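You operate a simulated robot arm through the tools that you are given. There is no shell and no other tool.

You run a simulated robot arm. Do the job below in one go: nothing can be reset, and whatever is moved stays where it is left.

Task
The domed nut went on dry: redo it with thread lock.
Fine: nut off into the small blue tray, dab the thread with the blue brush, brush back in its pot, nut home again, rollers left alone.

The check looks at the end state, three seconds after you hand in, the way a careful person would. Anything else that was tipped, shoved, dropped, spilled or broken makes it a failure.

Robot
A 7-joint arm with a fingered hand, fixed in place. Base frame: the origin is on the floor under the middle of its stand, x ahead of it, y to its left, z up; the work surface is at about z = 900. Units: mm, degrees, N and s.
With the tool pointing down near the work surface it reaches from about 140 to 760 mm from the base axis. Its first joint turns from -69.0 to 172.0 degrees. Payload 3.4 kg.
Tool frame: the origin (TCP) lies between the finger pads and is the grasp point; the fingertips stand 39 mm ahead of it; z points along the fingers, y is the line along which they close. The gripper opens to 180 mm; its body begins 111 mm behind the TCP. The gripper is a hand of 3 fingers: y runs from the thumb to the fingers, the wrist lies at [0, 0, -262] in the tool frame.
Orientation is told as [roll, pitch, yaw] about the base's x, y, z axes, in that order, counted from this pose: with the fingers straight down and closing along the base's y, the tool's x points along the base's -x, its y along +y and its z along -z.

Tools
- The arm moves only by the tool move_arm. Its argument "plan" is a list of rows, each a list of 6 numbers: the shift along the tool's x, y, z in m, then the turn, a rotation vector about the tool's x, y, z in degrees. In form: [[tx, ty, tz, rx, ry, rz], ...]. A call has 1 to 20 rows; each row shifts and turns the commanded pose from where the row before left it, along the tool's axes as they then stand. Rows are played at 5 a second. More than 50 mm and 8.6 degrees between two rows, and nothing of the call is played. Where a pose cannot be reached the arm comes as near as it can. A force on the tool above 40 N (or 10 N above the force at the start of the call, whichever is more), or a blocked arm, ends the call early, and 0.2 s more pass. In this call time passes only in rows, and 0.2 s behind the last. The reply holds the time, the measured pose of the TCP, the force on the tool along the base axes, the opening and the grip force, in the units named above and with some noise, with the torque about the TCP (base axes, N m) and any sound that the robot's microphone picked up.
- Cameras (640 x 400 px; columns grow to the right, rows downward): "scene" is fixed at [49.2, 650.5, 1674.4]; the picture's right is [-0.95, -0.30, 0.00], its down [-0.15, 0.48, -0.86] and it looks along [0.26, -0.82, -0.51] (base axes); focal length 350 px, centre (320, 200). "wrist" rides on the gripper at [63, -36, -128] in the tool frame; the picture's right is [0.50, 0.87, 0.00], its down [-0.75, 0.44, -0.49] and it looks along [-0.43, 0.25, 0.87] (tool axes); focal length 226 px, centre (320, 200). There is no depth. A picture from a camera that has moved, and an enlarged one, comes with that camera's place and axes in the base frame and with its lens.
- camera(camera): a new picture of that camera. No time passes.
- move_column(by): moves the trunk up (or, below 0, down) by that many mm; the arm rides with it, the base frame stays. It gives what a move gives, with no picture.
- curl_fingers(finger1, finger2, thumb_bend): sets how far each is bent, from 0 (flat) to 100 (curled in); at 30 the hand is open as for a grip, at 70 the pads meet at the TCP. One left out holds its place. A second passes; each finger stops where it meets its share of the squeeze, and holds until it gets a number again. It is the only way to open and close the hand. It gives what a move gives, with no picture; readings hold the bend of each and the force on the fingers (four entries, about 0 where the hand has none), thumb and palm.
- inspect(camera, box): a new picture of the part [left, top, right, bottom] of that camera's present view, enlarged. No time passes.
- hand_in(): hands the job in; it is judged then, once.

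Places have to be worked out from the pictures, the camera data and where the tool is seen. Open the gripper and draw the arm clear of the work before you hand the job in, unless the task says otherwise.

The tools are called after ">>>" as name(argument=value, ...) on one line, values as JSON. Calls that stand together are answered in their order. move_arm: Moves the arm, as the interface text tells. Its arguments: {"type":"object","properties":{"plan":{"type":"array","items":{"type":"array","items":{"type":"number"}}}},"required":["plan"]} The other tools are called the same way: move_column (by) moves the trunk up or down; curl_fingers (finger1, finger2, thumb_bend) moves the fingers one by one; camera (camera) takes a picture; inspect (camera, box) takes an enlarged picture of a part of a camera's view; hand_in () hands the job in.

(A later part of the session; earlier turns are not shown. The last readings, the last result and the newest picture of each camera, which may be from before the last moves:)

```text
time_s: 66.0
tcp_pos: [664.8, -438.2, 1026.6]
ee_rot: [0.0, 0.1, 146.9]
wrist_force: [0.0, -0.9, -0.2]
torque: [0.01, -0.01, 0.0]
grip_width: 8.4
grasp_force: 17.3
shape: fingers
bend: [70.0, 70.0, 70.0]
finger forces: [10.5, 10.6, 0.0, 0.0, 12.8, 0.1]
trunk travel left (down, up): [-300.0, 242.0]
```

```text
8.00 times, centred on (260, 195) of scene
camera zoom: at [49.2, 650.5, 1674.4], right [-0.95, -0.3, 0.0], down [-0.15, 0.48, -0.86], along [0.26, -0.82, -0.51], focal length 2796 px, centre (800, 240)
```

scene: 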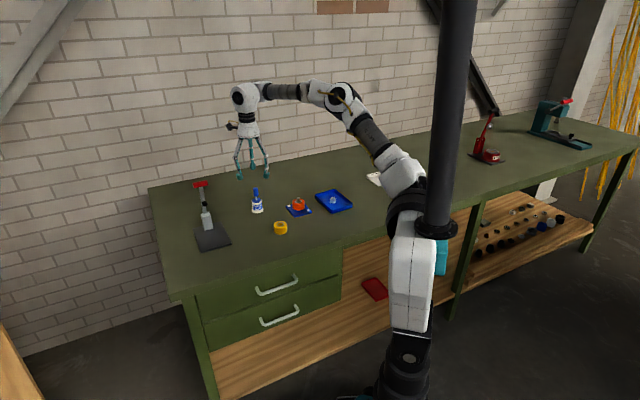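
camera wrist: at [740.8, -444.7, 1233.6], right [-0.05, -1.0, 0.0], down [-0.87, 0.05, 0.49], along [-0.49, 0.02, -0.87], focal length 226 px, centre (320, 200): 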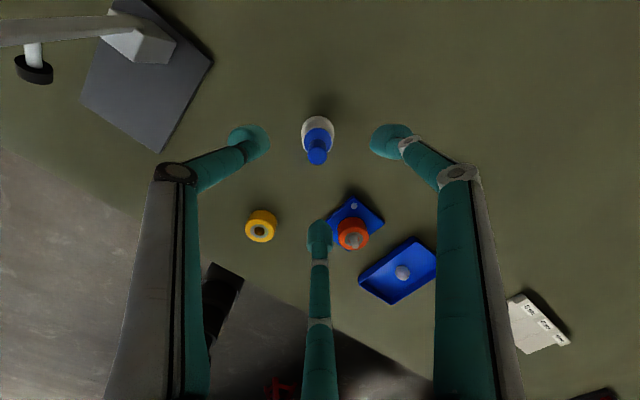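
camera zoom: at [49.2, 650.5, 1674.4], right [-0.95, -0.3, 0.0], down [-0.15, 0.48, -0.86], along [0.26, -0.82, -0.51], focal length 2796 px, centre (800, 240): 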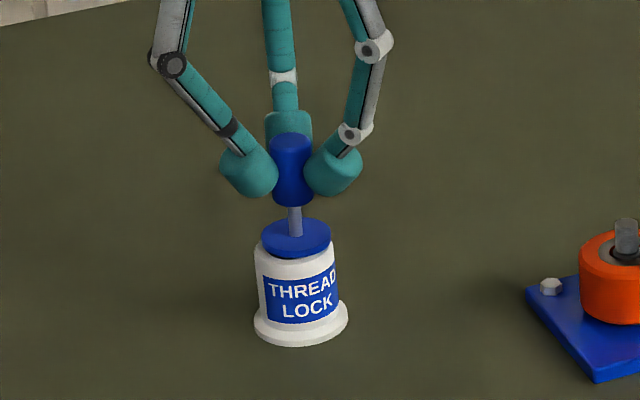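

The handle is gripped at about 17 N, and the blue cap appears to be part of the brush since it rose slightly with the handle. I'll lift slowly and check that the pot stays on the bench.

>>> move_arm(plan=[[0, 0, -0.003, 0, 0, 0], [0, 0, -0.004, 0, 0, 0], [0, 0, -0.004, 0, 0, 0], [0, 0, -0.004, 0, 0, 0], [0, 0, 0, 0, 0, 0]])

>>> inspect(camera="scene", box=[235, 170, 285, 220])

>>> inspect(camera="wrist", box=[250, 100, 390, 220])

```text
time_s: 67.2
tcp_pos: [665.5, -438.4, 1041.3]
ee_rot: [0.2, 0.1, 146.9]
wrist_force: [0.6, -0.3, -0.3]
torque: [0.0, 0.01, 0.02]
grip_width: 8.4
grasp_force: 17.1
shape: fingers
bend: [70.0, 70.0, 70.0]
finger forces: [10.6, 10.6, 0.1, 0.1, 13.0, 0.0]
trunk travel left (down, up): [-300.0, 242.0]
```

```text
8.00 times, centred on (260, 195) of scene
camera zoom: at [49.2, 650.5, 1674.4], right [-0.95, -0.3, 0.0], down [-0.15, 0.48, -0.86], along [0.26, -0.82, -0.51], focal length 2796 px, centre (800, 240)
```

zoom: 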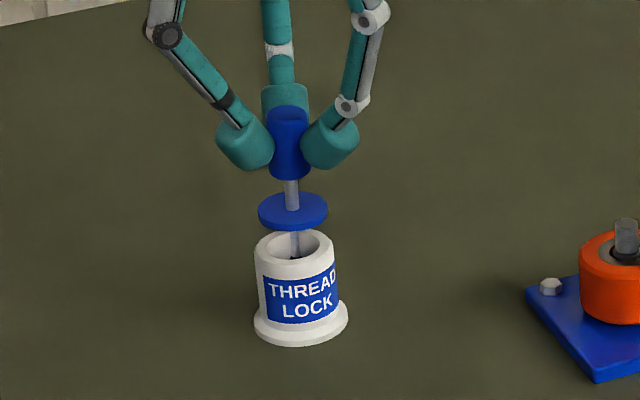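

```text
3.33 times, centred on (320, 160) of wrist
camera zoom: at [736.4, -442.3, 1170.1], right [-0.05, -1.0, 0.0], down [-0.87, 0.05, 0.49], along [-0.49, 0.02, -0.87], focal length 754 px, centre (320, 333)
```

zoom: 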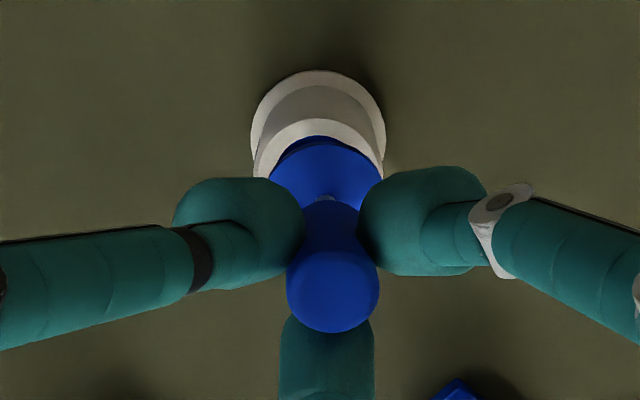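

The pot stayed put and the brush with its cap disc is coming out. I'll keep lifting until the tip is clear.

>>> move_arm(plan=[[0, 0, -0.01, 0, 0, 0], [0, 0, -0.01, 0, 0, 0], [0, 0, -0.01, 0, 0, 0], [0, 0, -0.015, 0, 0, 0], [0, 0, -0.015, 0, 0, 0], [0, 0, -0.02, 0, 0, 0], [0, 0, 0, 0, 0, 0]])

>>> inspect(camera="scene", box=[230, 150, 290, 220])

>>> camera(camera="wrist")

```text
time_s: 68.8
tcp_pos: [665.1, -437.6, 1122.2]
ee_rot: [0.1, 0.1, 146.8]
wrist_force: [1.1, 0.2, -0.9]
torque: [0.03, -0.01, -0.02]
grip_width: 8.4
grasp_force: 17.5
shape: fingers
bend: [70.0, 70.0, 70.0]
finger forces: [10.3, 10.6, 0.0, 0.0, 12.8, 0.0]
trunk travel left (down, up): [-300.0, 242.0]
```

```text
5.71 times, centred on (260, 185) of scene
camera zoom: at [49.2, 650.5, 1674.4], right [-0.95, -0.3, 0.0], down [-0.15, 0.48, -0.86], along [0.26, -0.82, -0.51], focal length 1997 px, centre (663, 286)
```

zoom: 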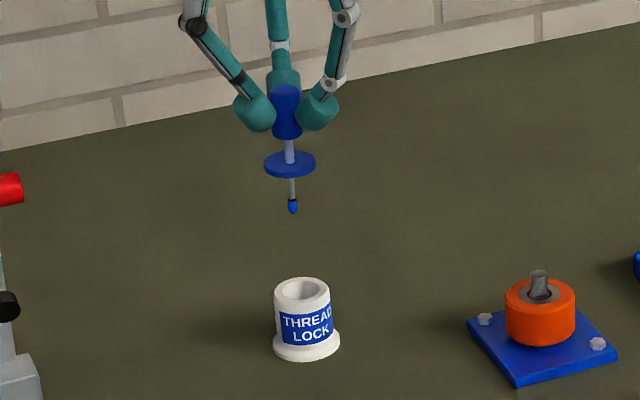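

```text
taken
camera wrist: at [736.2, -441.7, 1250.5], right [-0.05, -1.0, 0.0], down [-0.87, 0.05, 0.49], along [-0.49, 0.02, -0.87], focal length 226 px, centre (320, 200)
```

wrist: 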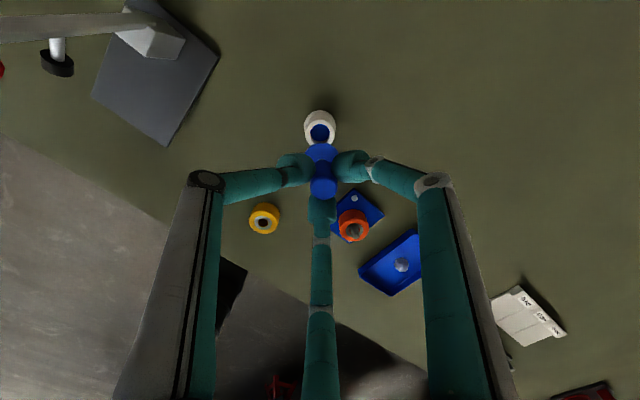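

The brush is out, with its blue tip about 115 mm below the TCP. I'll zoom the wrist view to see how the brush sits relative to the tool axis.

>>> inspect(camera="wrist", box=[270, 90, 370, 210])

>>> inspect(camera="scene", box=[245, 155, 275, 195])

```text
3.33 times, centred on (320, 150) of wrist
camera zoom: at [736.2, -441.7, 1250.5], right [-0.05, -1.0, 0.0], down [-0.87, 0.05, 0.49], along [-0.49, 0.02, -0.87], focal length 754 px, centre (320, 367)
```

zoom: 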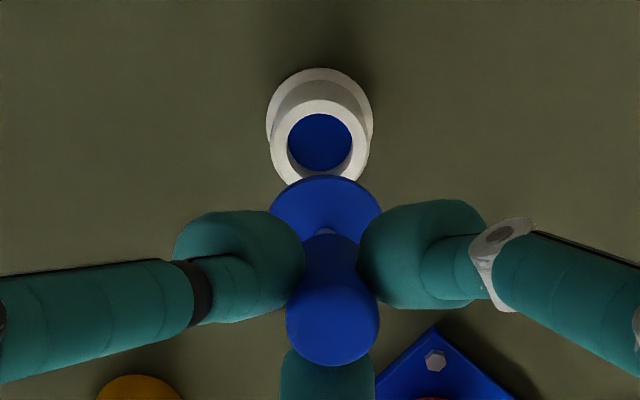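

```text
10.00 times, centred on (260, 175) of scene
camera zoom: at [49.2, 650.5, 1674.4], right [-0.95, -0.3, 0.0], down [-0.15, 0.48, -0.86], along [0.26, -0.82, -0.51], focal length 3495 px, centre (920, 450)
```

zoom: 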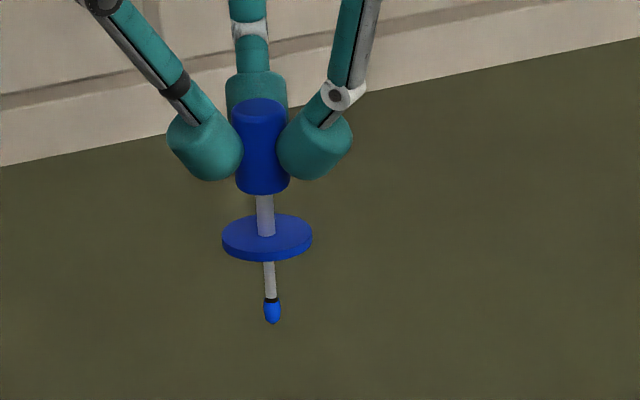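

The tip sits about (+2.4, -1.6, -115) mm from the TCP, with a slight lean. I'll carry the brush at tip height ~1020 to a spot 15 mm beside the stud on the +x side, where the scene camera can see both.

>>> move_arm(plan=[[0, 0, -0.012, 0, 0, 0], [-0.01682, 0.01973, 0, 0, 0, 0], [-0.01682, 0.01973, 0, 0, 0, 0], [-0.01682, 0.01973, 0, 0, 0, 0], [-0.01682, 0.01973, 0, 0, 0, 0], [-0.01682, 0.01973, 0, 0, 0, 0], [-0.01682, 0.01973, 0, 0, 0, 0], [0, 0, 0.02, 0, 0, 0], [0, 0, 0.014, 0, 0, 0], [0, 0, 0, 0, 0, 0]])

>>> inspect(camera="scene", box=[270, 150, 330, 220])

>>> inspect(camera="wrist", box=[270, 90, 370, 210])

```text
time_s: 71.0
tcp_pos: [514.6, -481.5, 1100.0]
ee_rot: [0.1, 0.1, 147.0]
wrist_force: [0.1, 0.4, -1.1]
torque: [0.0, 0.03, 0.0]
grip_width: 8.3
grasp_force: 16.9
shape: fingers
bend: [70.0, 70.0, 70.0]
finger forces: [10.5, 10.5, 0.1, 0.1, 12.8, 0.0]
trunk travel left (down, up): [-300.0, 242.0]
```

```text
5.71 times, centred on (300, 185) of scene
camera zoom: at [49.2, 650.5, 1674.4], right [-0.95, -0.3, 0.0], down [-0.15, 0.48, -0.86], along [0.26, -0.82, -0.51], focal length 1997 px, centre (434, 286)
```

zoom: 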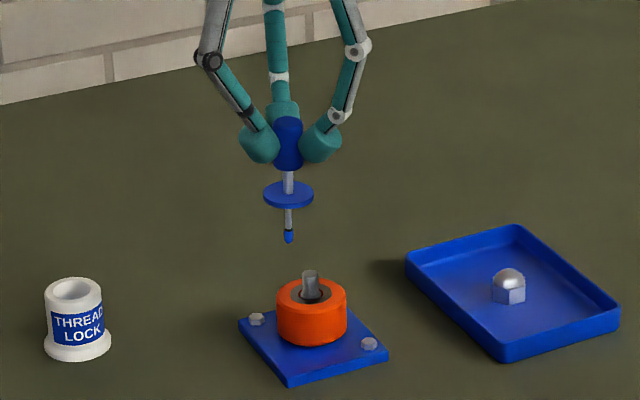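

```text
3.33 times, centred on (320, 150) of wrist
camera zoom: at [587.2, -485.9, 1228.1], right [-0.05, -1.0, 0.0], down [-0.87, 0.05, 0.49], along [-0.49, 0.02, -0.87], focal length 754 px, centre (320, 367)
```

zoom: 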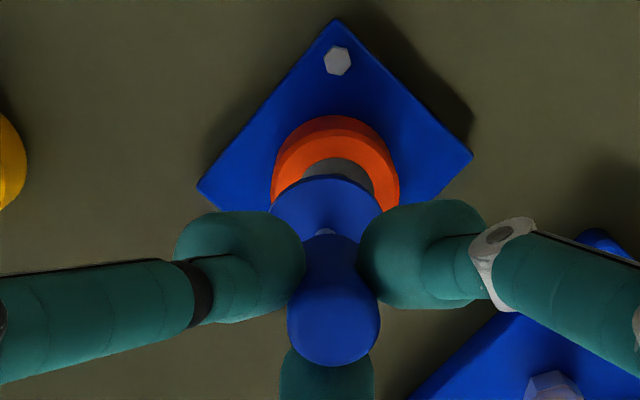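

The tip appears exactly where I predicted. I'll descend so the tip is at z≈952 beside the stud's mid-thread.

>>> move_arm(plan=[[0, 0, 0.012, 0, 0, 0], [0, 0, 0.012, 0, 0, 0], [0, 0, 0.009, 0, 0, 0], [0, 0, 0, 0, 0, 0]])

>>> inspect(camera="scene", box=[285, 182, 325, 214])

>>> inspect(camera="wrist", box=[270, 90, 370, 210])

```text
time_s: 72.0
tcp_pos: [515.4, -482.5, 1065.9]
ee_rot: [0.1, 0.2, 146.9]
wrist_force: [0.1, -0.1, 0.0]
torque: [-0.01, 0.03, -0.01]
grip_width: 8.0
grasp_force: 16.9
shape: fingers
bend: [70.0, 70.0, 70.0]
finger forces: [10.5, 10.6, 0.0, 0.0, 12.8, 0.1]
trunk travel left (down, up): [-300.0, 242.0]
```

```text
12.50 times, centred on (305, 198) of scene
camera zoom: at [49.2, 650.5, 1674.4], right [-0.95, -0.3, 0.0], down [-0.15, 0.48, -0.86], along [0.26, -0.82, -0.51], focal length 4369 px, centre (508, 225)
```

zoom: 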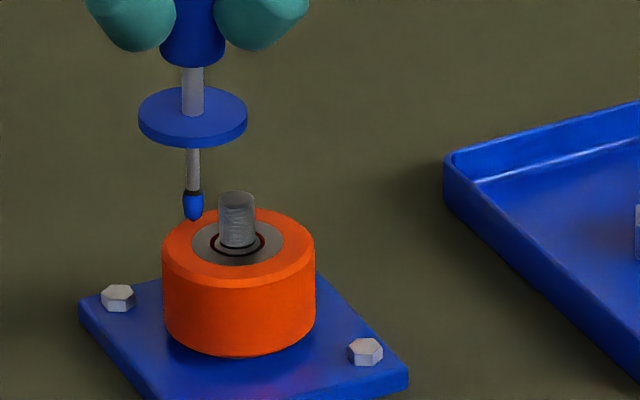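

```text
3.33 times, centred on (320, 150) of wrist
camera zoom: at [586.9, -485.8, 1195.3], right [-0.05, -1.0, 0.0], down [-0.87, 0.05, 0.49], along [-0.49, 0.02, -0.87], focal length 754 px, centre (320, 367)
```

zoom: 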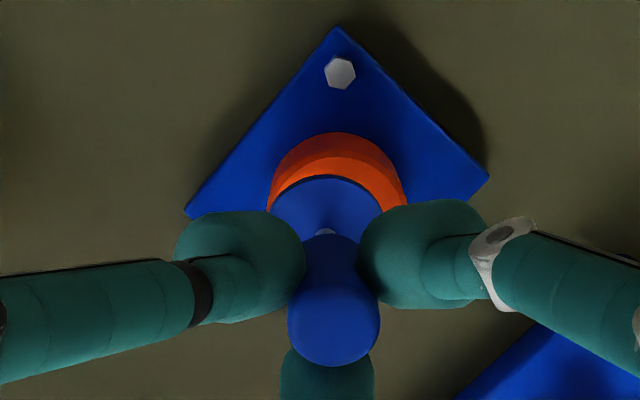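

The tip hangs level with the thread about 5 mm to the left of the stud. I'll close in with small steps and watch the force.

>>> move_arm(plan=[[-0.00127, 0.00154, 0, 0, 0, 0], [-0.00127, 0.00154, 0, 0, 0, 0], [0, 0, 0, 0, 0, 0]])

>>> inspect(camera="scene", box=[290, 186, 320, 210])

```text
time_s: 72.8
tcp_pos: [511.8, -483.9, 1065.6]
ee_rot: [0.1, 0.1, 146.9]
wrist_force: [-0.2, -0.1, -0.9]
torque: [0.0, -0.02, 0.01]
grip_width: 8.2
grasp_force: 17.1
shape: fingers
bend: [70.0, 70.0, 70.0]
finger forces: [10.5, 10.6, 0.1, 0.0, 12.8, 0.1]
trunk travel left (down, up): [-300.0, 242.0]
```

```text
16.00 times, centred on (305, 198) of scene
camera zoom: at [49.2, 650.5, 1674.4], right [-0.95, -0.3, 0.0], down [-0.15, 0.48, -0.86], along [0.26, -0.82, -0.51], focal length 5592 px, centre (560, 232)
```

zoom: 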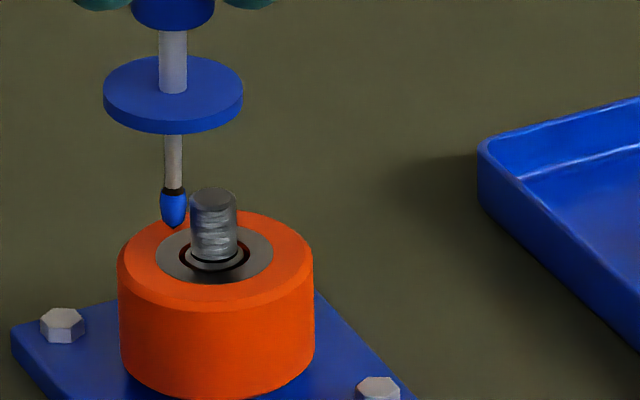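

The gap is under 1 mm. I'll take two 1 mm steps into light contact.

>>> move_arm(plan=[[-0.00064, 0.00077, 0, 0, 0, 0], [0, 0, 0, 0, 0, 0]])

>>> inspect(camera="scene", box=[295, 190, 310, 202])

>>> move_arm(plan=[[-0.00064, 0.00077, 0, 0, 0, 0], [0, 0, 0, 0, 0, 0]])

>>> inspect(camera="scene", box=[290, 186, 320, 210])

```text
time_s: 73.4
tcp_pos: [511.3, -484.5, 1067.4]
ee_rot: [0.1, 0.1, 146.8]
wrist_force: [0.5, -0.7, 0.1]
torque: [0.01, 0.02, 0.0]
grip_width: 8.4
grasp_force: 16.8
shape: fingers
bend: [70.0, 70.0, 70.0]
finger forces: [10.4, 10.6, 0.0, 0.0, 12.7, 0.1]
trunk travel left (down, up): [-300.0, 242.0]
```

```text
16.00 times, centred on (302, 196) of scene
camera zoom: at [49.2, 650.5, 1674.4], right [-0.95, -0.3, 0.0], down [-0.15, 0.48, -0.86], along [0.26, -0.82, -0.51], focal length 5592 px, centre (600, 264)
```

zoom: 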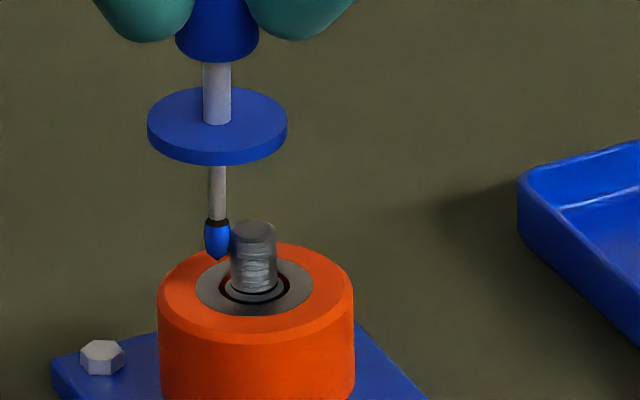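

```text
time_s: 74.0
tcp_pos: [509.4, -484.5, 1065.9]
ee_rot: [0.1, 0.1, 146.9]
wrist_force: [0.3, 0.5, -0.8]
torque: [0.0, -0.01, 0.01]
grip_width: 8.2
grasp_force: 17.1
shape: fingers
bend: [70.0, 70.0, 70.0]
finger forces: [10.4, 10.7, 0.0, 0.0, 12.7, 0.0]
trunk travel left (down, up): [-300.0, 242.0]
```

```text
16.00 times, centred on (305, 198) of scene
camera zoom: at [49.2, 650.5, 1674.4], right [-0.95, -0.3, 0.0], down [-0.15, 0.48, -0.86], along [0.26, -0.82, -0.51], focal length 5592 px, centre (560, 232)
```

zoom: 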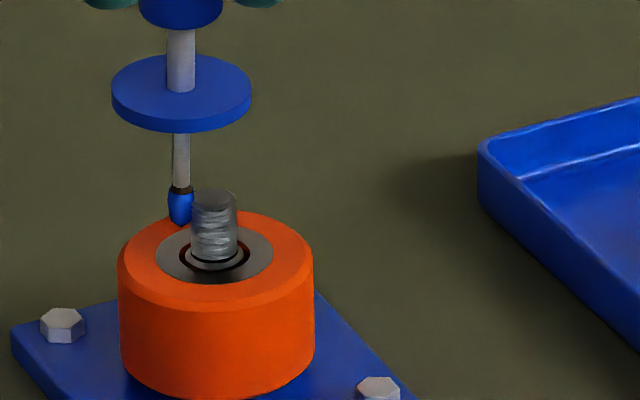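

It's right at contact, but there's no force yet. One more mm at a time.

>>> move_arm(plan=[[-0.00064, 0.00077, 0, 0, 0, 0], [0, 0, 0, 0, 0, 0], [0, 0, 0, 0, 0, 0]])

>>> inspect(camera="scene", box=[290, 186, 320, 210])

>>> inspect(camera="wrist", box=[270, 90, 370, 210])

```text
time_s: 74.8
tcp_pos: [508.1, -484.9, 1067.0]
ee_rot: [0.1, 0.1, 146.8]
wrist_force: [-0.2, -0.3, -0.7]
torque: [-0.01, 0.03, 0.04]
grip_width: 8.1
grasp_force: 17.1
shape: fingers
bend: [70.0, 70.0, 70.0]
finger forces: [10.4, 10.7, 0.0, 0.0, 12.8, 0.0]
trunk travel left (down, up): [-300.0, 242.0]
```

```text
16.00 times, centred on (305, 198) of scene
camera zoom: at [49.2, 650.5, 1674.4], right [-0.95, -0.3, 0.0], down [-0.15, 0.48, -0.86], along [0.26, -0.82, -0.51], focal length 5592 px, centre (560, 232)
```

zoom: 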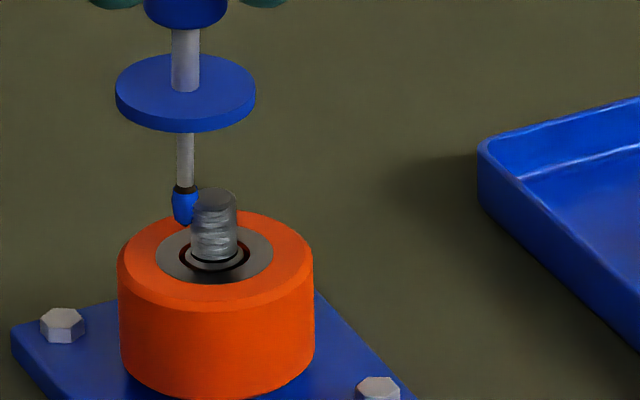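

```text
3.33 times, centred on (320, 150) of wrist
camera zoom: at [580.1, -488.3, 1195.4], right [-0.05, -1.0, 0.0], down [-0.87, 0.05, 0.49], along [-0.49, 0.02, -0.87], focal length 754 px, centre (320, 367)
```

zoom: 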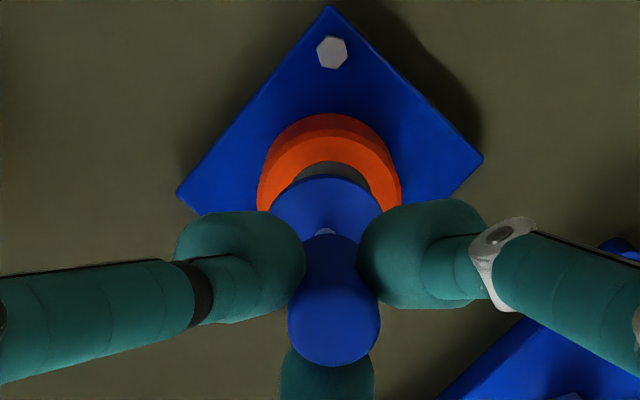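

The bristle is now visibly bending against the stud, so it is touching. I'll stroke it gently up and down the thread and see if thread lock appears.

>>> move_arm(plan=[[-0.00032, 0.00038, 0, 0, 0, 0], [0, 0, -0.002, 0, 0, 0], [0, 0, -0.002, 0, 0, 0], [0, 0, -0.002, 0, 0, 0], [0, 0, 0.002, 0, 0, 0], [0, 0, 0.002, 0, 0, 0], [0, 0, 0.002, 0, 0, 0], [0, 0, 0.002, 0, 0, 0], [0, 0, 0, 0, 0, 0], [0, 0, -0.002, 0, 0, 0], [0, 0, 0, 0, 0, 0]])

>>> inspect(camera="scene", box=[290, 186, 320, 210])

```text
time_s: 77.2
tcp_pos: [508.3, -484.9, 1065.9]
ee_rot: [0.1, 0.2, 146.9]
wrist_force: [0.2, 0.5, -0.6]
torque: [0.01, 0.0, -0.02]
grip_width: 8.2
grasp_force: 17.3
shape: fingers
bend: [70.0, 70.0, 70.0]
finger forces: [10.5, 10.6, 0.0, 0.0, 12.9, 0.0]
trunk travel left (down, up): [-300.0, 242.0]
```

```text
16.00 times, centred on (305, 198) of scene
camera zoom: at [49.2, 650.5, 1674.4], right [-0.95, -0.3, 0.0], down [-0.15, 0.48, -0.86], along [0.26, -0.82, -0.51], focal length 5592 px, centre (560, 232)
```

zoom: 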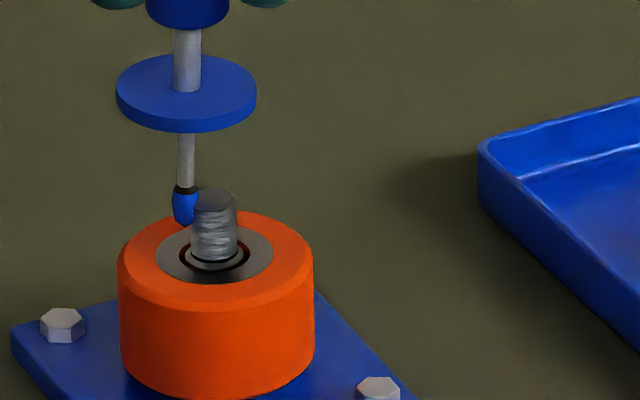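

There's no visible colour on the facing side yet. I'll back off and lift to look at the stud, then dab the camera-facing side as well.

>>> move_arm(plan=[[0.0032, -0.0039, 0, 0, 0, 0], [0, 0, -0.01, 0, 0, 0], [0, 0, -0.01, 0, 0, 0], [0.0064, -0.0077, 0, 0, 0, 0], [0, 0, 0, 0, 0, 0]])

>>> inspect(camera="scene", box=[290, 186, 320, 210])

>>> inspect(camera="wrist", box=[270, 90, 370, 210])

```text
time_s: 78.4
tcp_pos: [521.7, -481.9, 1086.6]
ee_rot: [0.2, 0.2, 146.8]
wrist_force: [-0.6, -0.1, -0.3]
torque: [-0.01, -0.02, -0.02]
grip_width: 8.3
grasp_force: 16.7
shape: fingers
bend: [70.0, 70.0, 70.0]
finger forces: [10.5, 10.5, 0.0, 0.1, 12.8, 0.0]
trunk travel left (down, up): [-300.0, 242.0]
```

```text
16.00 times, centred on (305, 198) of scene
camera zoom: at [49.2, 650.5, 1674.4], right [-0.95, -0.3, 0.0], down [-0.15, 0.48, -0.86], along [0.26, -0.82, -0.51], focal length 5592 px, centre (560, 232)
```

zoom: 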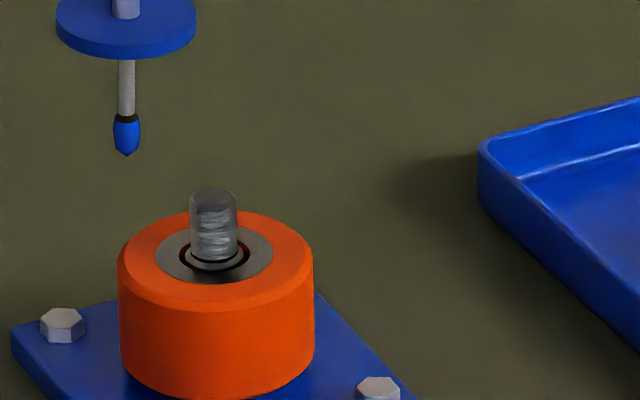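

```text
3.33 times, centred on (320, 150) of wrist
camera zoom: at [593.6, -484.5, 1215.8], right [-0.05, -1.0, 0.0], down [-0.87, 0.05, 0.49], along [-0.49, 0.02, -0.87], focal length 754 px, centre (320, 367)
```

zoom: 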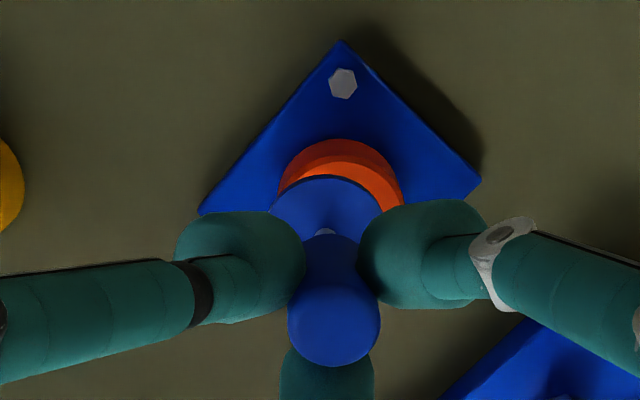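

No colour shows and the force stayed at zero, so I can't be sure the bristle really touched: it may have passed behind the stud. I'll calibrate by placing the tip above the stud top and lowering slowly to feel for contact.

>>> move_arm(plan=[[-0.0071, 0.0082, 0, 0, 0, 0], [-0.0071, 0.0082, 0, 0, 0, 0], [0, 0, 0.005, 0, 0, 0], [0, 0, 0, 0, 0, 0]])

>>> inspect(camera="scene", box=[290, 186, 320, 210])

>>> inspect(camera="wrist", box=[270, 90, 370, 210])

```text
time_s: 79.4
tcp_pos: [500.6, -486.5, 1082.1]
ee_rot: [0.1, 0.2, 146.9]
wrist_force: [0.2, -0.7, 0.7]
torque: [0.03, -0.02, -0.04]
grip_width: 8.2
grasp_force: 17.1
shape: fingers
bend: [70.0, 70.0, 70.0]
finger forces: [10.5, 10.6, 0.0, 0.1, 12.8, 0.1]
trunk travel left (down, up): [-300.0, 242.0]
```

```text
16.00 times, centred on (305, 198) of scene
camera zoom: at [49.2, 650.5, 1674.4], right [-0.95, -0.3, 0.0], down [-0.15, 0.48, -0.86], along [0.26, -0.82, -0.51], focal length 5592 px, centre (560, 232)
```

zoom: 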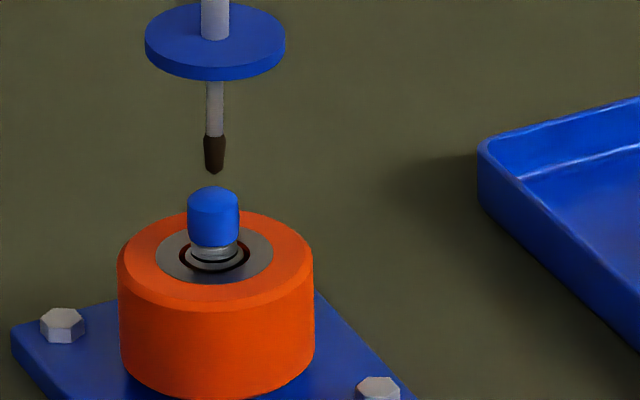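

```text
3.33 times, centred on (320, 150) of wrist
camera zoom: at [572.3, -489.9, 1210.5], right [-0.05, -1.0, 0.0], down [-0.87, 0.05, 0.49], along [-0.49, 0.02, -0.87], focal length 754 px, centre (320, 367)
```

zoom: 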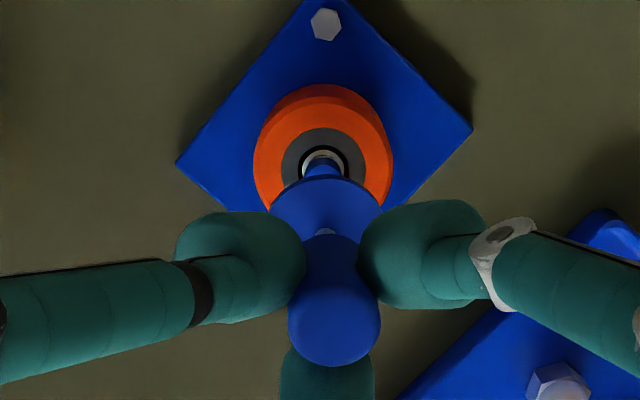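

The stud is now coated blue and the bristle has turned dark, so the thread lock has gone on. Now I'll lift the brush clear and return it over the pot at about (664, -438).

>>> move_arm(plan=[[0, 0, -0.015, 0, 0, 0], [0, 0, -0.03, 0, 0, 0], [0.0184, -0.02185, 0, 0, 0, 0], [0.0184, -0.02185, 0, 0, 0, 0], [0.0184, -0.02185, 0, 0, 0, 0], [0.0184, -0.02185, 0, 0, 0, 0], [0.0184, -0.02185, 0, 0, 0, 0], [0.0184, -0.02185, 0, 0, 0, 0], [0, 0, 0.02, 0, 0, 0], [0, 0, 0.015, 0, 0, 0], [0, 0, 0, 0, 0, 0]])

>>> inspect(camera="scene", box=[240, 165, 290, 215])

>>> inspect(camera="wrist", box=[270, 90, 370, 210])

>>> inspect(camera="scene", box=[290, 186, 320, 210])

```text
time_s: 81.8
tcp_pos: [667.1, -435.2, 1092.4]
ee_rot: [0.1, 0.3, 146.9]
wrist_force: [0.2, 0.5, -0.8]
torque: [0.01, 0.02, -0.02]
grip_width: 8.2
grasp_force: 16.4
shape: fingers
bend: [70.0, 70.0, 70.0]
finger forces: [10.6, 10.6, 0.0, 0.1, 12.7, 0.1]
trunk travel left (down, up): [-300.0, 242.0]
```

```text
8.00 times, centred on (265, 190) of scene
camera zoom: at [49.2, 650.5, 1674.4], right [-0.95, -0.3, 0.0], down [-0.15, 0.48, -0.86], along [0.26, -0.82, -0.51], focal length 2796 px, centre (760, 280)
```

zoom: 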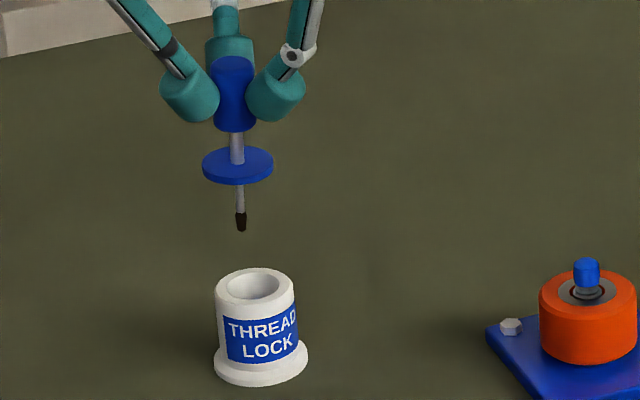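

```text
3.33 times, centred on (320, 150) of wrist
camera zoom: at [738.0, -439.6, 1220.2], right [-0.05, -1.0, 0.0], down [-0.87, 0.05, 0.49], along [-0.49, 0.02, -0.87], focal length 754 px, centre (320, 367)
```

zoom: 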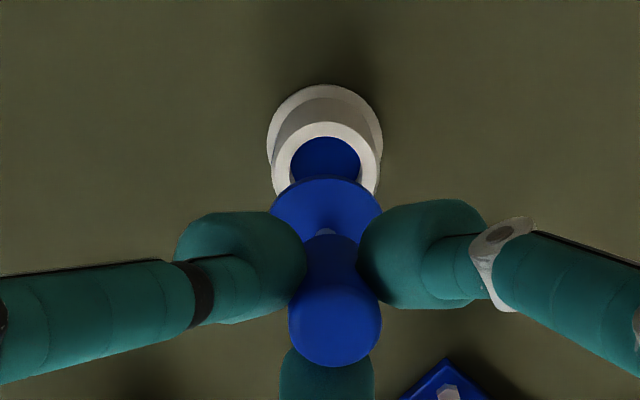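

```text
16.00 times, centred on (305, 198) of scene
camera zoom: at [49.2, 650.5, 1674.4], right [-0.95, -0.3, 0.0], down [-0.15, 0.48, -0.86], along [0.26, -0.82, -0.51], focal length 5592 px, centre (560, 232)
```

zoom: 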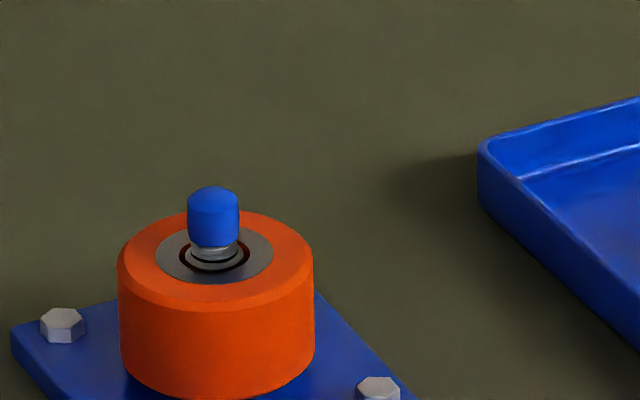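

The tip is above the pot mouth and the disc lines up with the rim in y. I'll correct x by about 2 mm and lower the tip into the pot, stopping before the disc reaches the rim.

>>> move_arm(plan=[[-0.0019, 0.0011, 0, 0, 0, 0], [0, 0, 0.012, 0, 0, 0], [0, 0, 0.012, 0, 0, 0], [0, 0, 0.012, 0, 0, 0], [0, 0, 0.01, 0, 0, 0], [0, 0, 0, 0, 0, 0]])

>>> inspect(camera="scene", box=[240, 175, 280, 215])

>>> inspect(camera="wrist", box=[270, 90, 370, 210])

```text
time_s: 83.2
tcp_pos: [663.7, -437.1, 1046.9]
ee_rot: [0.0, 0.1, 147.0]
wrist_force: [0.6, 0.2, -0.4]
torque: [0.02, 0.04, -0.03]
grip_width: 8.0
grasp_force: 17.0
shape: fingers
bend: [70.0, 70.0, 70.0]
finger forces: [10.5, 10.5, 0.1, 0.1, 12.6, 0.0]
trunk travel left (down, up): [-300.0, 242.0]
```

```text
10.00 times, centred on (260, 195) of scene
camera zoom: at [49.2, 650.5, 1674.4], right [-0.95, -0.3, 0.0], down [-0.15, 0.48, -0.86], along [0.26, -0.82, -0.51], focal length 3495 px, centre (920, 250)
```

zoom: 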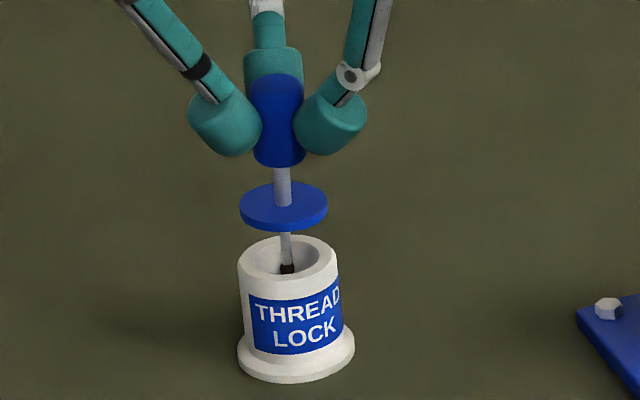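

```text
3.33 times, centred on (320, 150) of wrist
camera zoom: at [735.9, -440.2, 1174.4], right [-0.05, -1.0, 0.0], down [-0.87, 0.05, 0.49], along [-0.49, 0.02, -0.87], focal length 754 px, centre (320, 367)
```

zoom: 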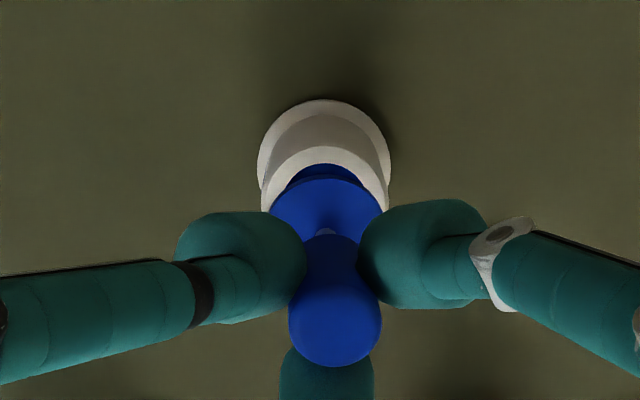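

The tip has entered the pot and the disc sits centred about 20 mm above the rim. I'll lower 16 mm, then feel for the rim in small steps.

>>> move_arm(plan=[[0, 0, 0.006, 0, 0, 0], [0, 0, 0.006, 0, 0, 0], [0, 0, 0.004, 0, 0, 0], [0, 0, 0, 0, 0, 0]])

>>> inspect(camera="scene", box=[240, 175, 280, 215])

>>> move_arm(plan=[[0, 0, 0.0015, 0, 0, 0], [0, 0, 0, 0, 0, 0]])

>>> move_arm(plan=[[0, 0, 0.0015, 0, 0, 0], [0, 0, 0, 0, 0, 0]])

>>> inspect(camera="scene", box=[240, 175, 280, 215])

```text
time_s: 84.2
tcp_pos: [665.2, -436.0, 1028.7]
ee_rot: [0.0, 0.2, 146.9]
wrist_force: [-1.1, 0.3, 0.0]
torque: [0.03, 0.0, 0.02]
grip_width: 8.0
grasp_force: 17.1
shape: fingers
bend: [70.0, 70.0, 70.0]
finger forces: [10.6, 10.6, 0.0, 0.1, 12.6, 0.0]
trunk travel left (down, up): [-300.0, 242.0]
```

```text
10.00 times, centred on (260, 195) of scene
camera zoom: at [49.2, 650.5, 1674.4], right [-0.95, -0.3, 0.0], down [-0.15, 0.48, -0.86], along [0.26, -0.82, -0.51], focal length 3495 px, centre (920, 250)
```

zoom: 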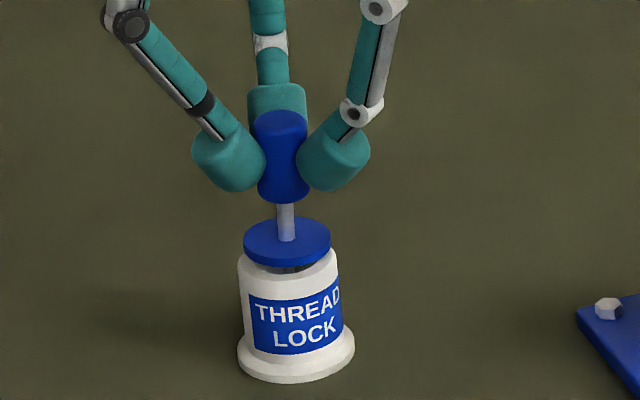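

```text
time_s: 84.8
tcp_pos: [663.1, -435.7, 1027.1]
ee_rot: [0.1, 0.1, 146.9]
wrist_force: [-0.1, -0.3, 0.1]
torque: [-0.01, 0.01, 0.01]
grip_width: 7.7
grasp_force: 16.2
shape: fingers
bend: [70.0, 70.0, 70.0]
finger forces: [10.6, 10.5, 0.0, 0.1, 12.6, 0.0]
trunk travel left (down, up): [-300.0, 242.0]
```

```text
time_s: 85.4
tcp_pos: [663.5, -436.6, 1026.1]
ee_rot: [0.1, 0.1, 146.9]
wrist_force: [0.0, -0.5, -0.6]
torque: [-0.01, 0.01, 0.0]
grip_width: 8.2
grasp_force: 17.4
shape: fingers
bend: [70.0, 70.0, 70.0]
finger forces: [10.6, 10.6, 0.1, 0.0, 12.5, 0.1]
trunk travel left (down, up): [-300.0, 242.0]
```

```text
10.00 times, centred on (260, 195) of scene
camera zoom: at [49.2, 650.5, 1674.4], right [-0.95, -0.3, 0.0], down [-0.15, 0.48, -0.86], along [0.26, -0.82, -0.51], focal length 3495 px, centre (920, 250)
```

zoom: 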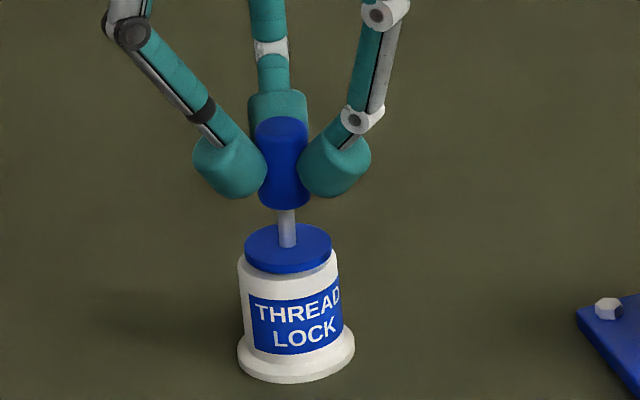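

The disc is about 2 mm above its original seat, so I'll take two more 1 mm steps.

>>> move_arm(plan=[[0, 0, 0.001, 0, 0, 0], [0, 0, 0, 0, 0, 0]])

>>> move_arm(plan=[[0, 0, 0.001, 0, 0, 0], [0, 0, 0, 0, 0, 0]])

>>> inspect(camera="scene", box=[240, 175, 280, 215])

```text
time_s: 86.0
tcp_pos: [664.5, -437.2, 1025.3]
ee_rot: [0.1, 0.1, 146.8]
wrist_force: [-0.3, 0.3, -0.5]
torque: [0.01, 0.01, -0.01]
grip_width: 7.9
grasp_force: 17.1
shape: fingers
bend: [70.0, 70.0, 70.0]
finger forces: [10.7, 10.5, 0.0, 0.1, 12.6, 0.1]
trunk travel left (down, up): [-300.0, 242.0]
```

```text
time_s: 86.6
tcp_pos: [663.5, -435.8, 1025.4]
ee_rot: [0.1, 0.1, 146.9]
wrist_force: [-0.9, 0.2, -0.1]
torque: [-0.01, -0.01, 0.0]
grip_width: 8.2
grasp_force: 16.8
shape: fingers
bend: [70.0, 70.0, 70.0]
finger forces: [10.7, 10.6, 0.0, 0.0, 12.6, 0.0]
trunk travel left (down, up): [-300.0, 242.0]
```

```text
10.00 times, centred on (260, 195) of scene
camera zoom: at [49.2, 650.5, 1674.4], right [-0.95, -0.3, 0.0], down [-0.15, 0.48, -0.86], along [0.26, -0.82, -0.51], focal length 3495 px, centre (920, 250)
```

zoom: 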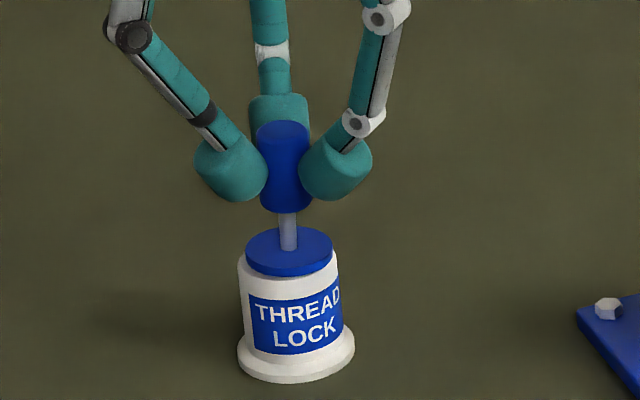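

The disc is seated to within about 0.5 mm, sitting roughly 1 mm to one side. I'll nudge it back, then lower the last mm to feel the contact.

>>> move_arm(plan=[[0.0006, -0.0007, 0, 0, 0, 0], [0, 0, 0.0008, 0, 0, 0], [0, 0, 0, 0, 0, 0]])

>>> move_arm(plan=[[0, 0, 0.0008, 0, 0, 0], [0, 0, 0, 0, 0, 0]])

>>> inspect(camera="scene", box=[240, 175, 280, 215])

```text
time_s: 87.4
tcp_pos: [665.4, -435.7, 1024.5]
ee_rot: [0.1, 0.1, 146.8]
wrist_force: [0.1, 0.2, 1.6]
torque: [0.01, -0.02, 0.02]
grip_width: 8.2
grasp_force: 16.6
shape: fingers
bend: [70.0, 70.0, 70.0]
finger forces: [10.6, 10.7, 0.1, 0.1, 12.8, 0.0]
trunk travel left (down, up): [-300.0, 242.0]
```

```text
time_s: 88.0
tcp_pos: [664.2, -435.6, 1021.8]
ee_rot: [0.2, 0.2, 146.9]
wrist_force: [0.4, 0.5, 3.5]
torque: [0.03, 0.02, -0.01]
grip_width: 7.9
grasp_force: 17.5
shape: fingers
bend: [70.0, 70.0, 70.0]
finger forces: [10.9, 10.8, 0.0, 0.0, 13.4, 0.0]
trunk travel left (down, up): [-300.0, 242.0]
```

```text
10.00 times, centred on (260, 195) of scene
camera zoom: at [49.2, 650.5, 1674.4], right [-0.95, -0.3, 0.0], down [-0.15, 0.48, -0.86], along [0.26, -0.82, -0.51], focal length 3495 px, centre (920, 250)
```

zoom: 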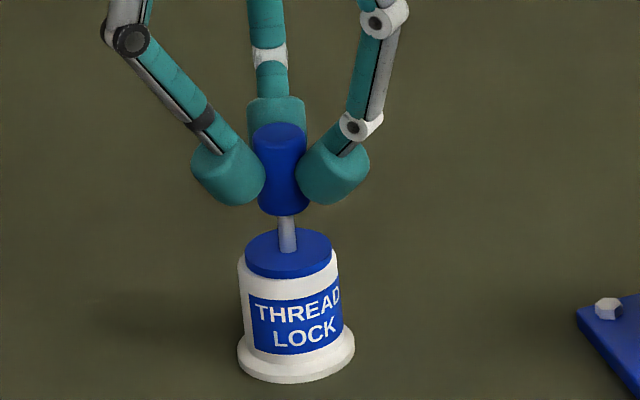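

The disc is seated on the rim with 3.5 N of contact. I'll release gently in stages so the brush isn't dragged.

>>> curl_fingers(finger1=67, finger2=67, thumb_bend=67)

>>> curl_fingers(finger1=64, finger2=64, thumb_bend=64)

>>> inspect(camera="scene", box=[240, 175, 280, 215])

>>> curl_fingers(finger1=54, finger2=54, thumb_bend=54)

>>> inspect(camera="wrist", box=[250, 100, 390, 220])

>>> inspect(camera="scene", box=[240, 175, 280, 215])

```text
time_s: 89.0
tcp_pos: [665.9, -436.4, 1023.5]
ee_rot: [0.1, 0.1, 146.9]
wrist_force: [-0.5, -1.3, 1.8]
torque: [-0.02, 0.08, 0.0]
grip_width: 10.4
grasp_force: 2.5
shape: fingers
bend: [66.0, 66.0, 67.0]
finger forces: [1.7, 1.7, 0.1, 0.1, 1.1, 0.0]
trunk travel left (down, up): [-300.0, 242.0]
```

```text
time_s: 90.0
tcp_pos: [664.0, -435.4, 1022.5]
ee_rot: [0.1, 0.0, 147.0]
wrist_force: [0.2, 0.4, -0.1]
torque: [0.0, -0.01, 0.03]
grip_width: 17.9
grasp_force: 0.0
shape: fingers
bend: [64.0, 64.0, 64.0]
finger forces: [0.0, 0.0, 0.1, 0.1, 0.0, 0.0]
trunk travel left (down, up): [-300.0, 242.0]
```

```text
10.00 times, centred on (260, 195) of scene
camera zoom: at [49.2, 650.5, 1674.4], right [-0.95, -0.3, 0.0], down [-0.15, 0.48, -0.86], along [0.26, -0.82, -0.51], focal length 3495 px, centre (920, 250)
```

zoom: 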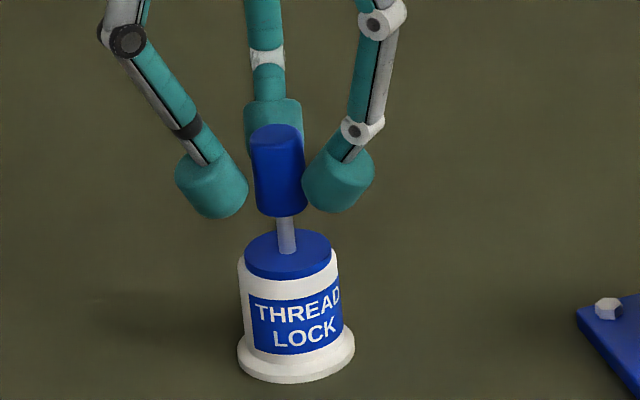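

```text
time_s: 91.0
tcp_pos: [664.6, -437.2, 1022.8]
ee_rot: [0.0, 0.0, 147.0]
wrist_force: [-0.2, 0.1, -0.3]
torque: [-0.03, 0.04, 0.01]
grip_width: 56.4
grasp_force: 0.1
shape: fingers
bend: [54.0, 54.0, 54.0]
finger forces: [0.1, 0.0, 0.0, 0.1, 0.0, 0.0]
trunk travel left (down, up): [-300.0, 242.0]
```

```text
3.33 times, centred on (320, 160) of wrist
camera zoom: at [736.4, -439.9, 1151.7], right [-0.05, -1.0, 0.0], down [-0.87, 0.05, 0.49], along [-0.49, 0.02, -0.87], focal length 754 px, centre (320, 333)
```

zoom: 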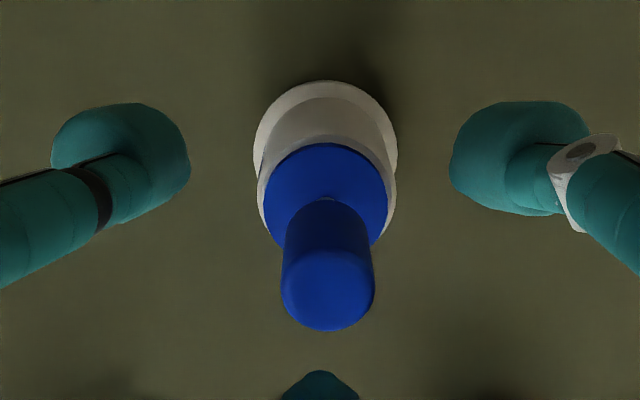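

```text
10.00 times, centred on (260, 195) of scene
camera zoom: at [49.2, 650.5, 1674.4], right [-0.95, -0.3, 0.0], down [-0.15, 0.48, -0.86], along [0.26, -0.82, -0.51], focal length 3495 px, centre (920, 250)
```

zoom: 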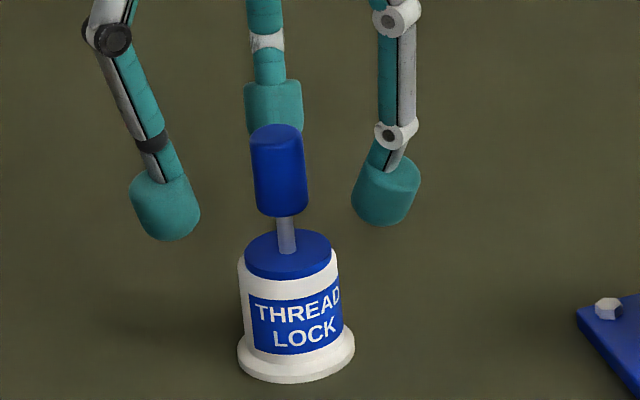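

The brush stands upright in the pot again, cap on the rim. I'll lift straight up and go back above the nut in the tray, turning to yaw 168 to match how I left it.

>>> move_arm(plan=[[0, 0, -0.02, 0, 0, 0], [0, 0, -0.03, 0, 0, 0], [0, 0, -0.03, 0, 0, 0], [-0.01889, 0.0353, 0, 0, 0, 0], [-0.01889, 0.0353, 0, 0, 0, 0], [-0.01889, 0.0353, 0, 0, 0, 0], [-0.01889, 0.0353, 0, 0, 0, 0], [-0.01889, 0.0353, 0, 0, 0, 0], [-0.01889, 0.0353, 0, 0, 0, 0], [-0.01889, 0.0353, 0, 0, 0, 0], [-0.01889, 0.0353, 0, 0, 0, 0], [0, 0, 0, 0, 0, -7], [0, 0, 0, 0, 0, -7], [0, 0, 0, 0, 0, -7], [0, 0, 0, 0, 0, 0]])

>>> inspect(camera="wrist", box=[220, 50, 420, 210])

>>> inspect(camera="wrist", box=[290, 115, 350, 160])

>>> inspect(camera="scene", box=[240, 165, 360, 225])

```text
time_s: 94.2
tcp_pos: [382.7, -590.7, 1102.4]
ee_rot: [0.3, 0.1, 168.0]
wrist_force: [-0.6, 0.0, 0.5]
torque: [-0.01, 0.0, 0.01]
grip_width: 56.6
grasp_force: 0.1
shape: fingers
bend: [54.0, 54.0, 54.0]
finger forces: [0.0, 0.1, 0.0, 0.1, 0.0, 0.1]
trunk travel left (down, up): [-300.0, 242.0]
```

```text
2.50 times, centred on (320, 130) of wrist
camera zoom: at [451.6, -568.3, 1231.8], right [0.31, -0.95, 0.0], down [-0.83, -0.27, 0.49], along [-0.47, -0.15, -0.87], focal length 565 px, centre (320, 375)
```

zoom: 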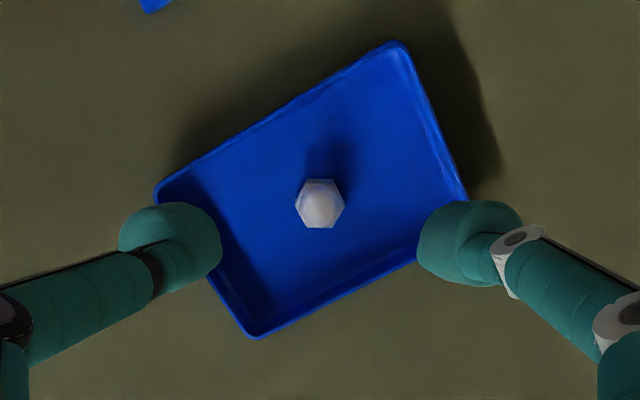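

```text
8.89 times, centred on (320, 138) of wrist
camera zoom: at [451.6, -568.3, 1231.8], right [0.31, -0.95, 0.0], down [-0.83, -0.27, 0.49], along [-0.47, -0.15, -0.87], focal length 2009 px, centre (320, 756)
```

zoom: 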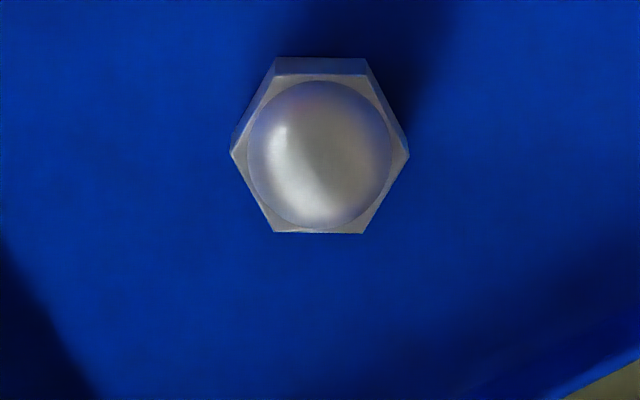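

```text
5.33 times, centred on (300, 195) of scene
camera zoom: at [49.2, 650.5, 1674.4], right [-0.95, -0.3, 0.0], down [-0.15, 0.48, -0.86], along [0.26, -0.82, -0.51], focal length 1864 px, centre (427, 227)
```

zoom: 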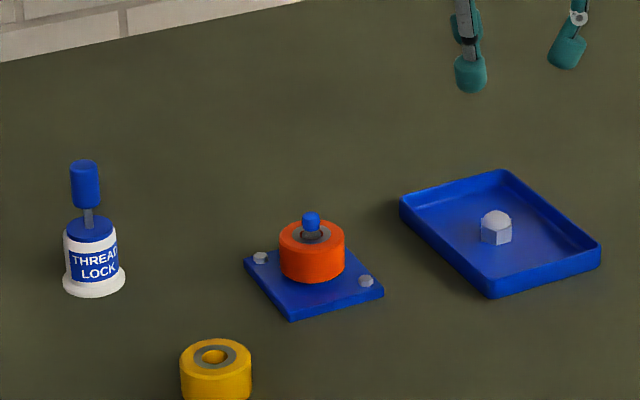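

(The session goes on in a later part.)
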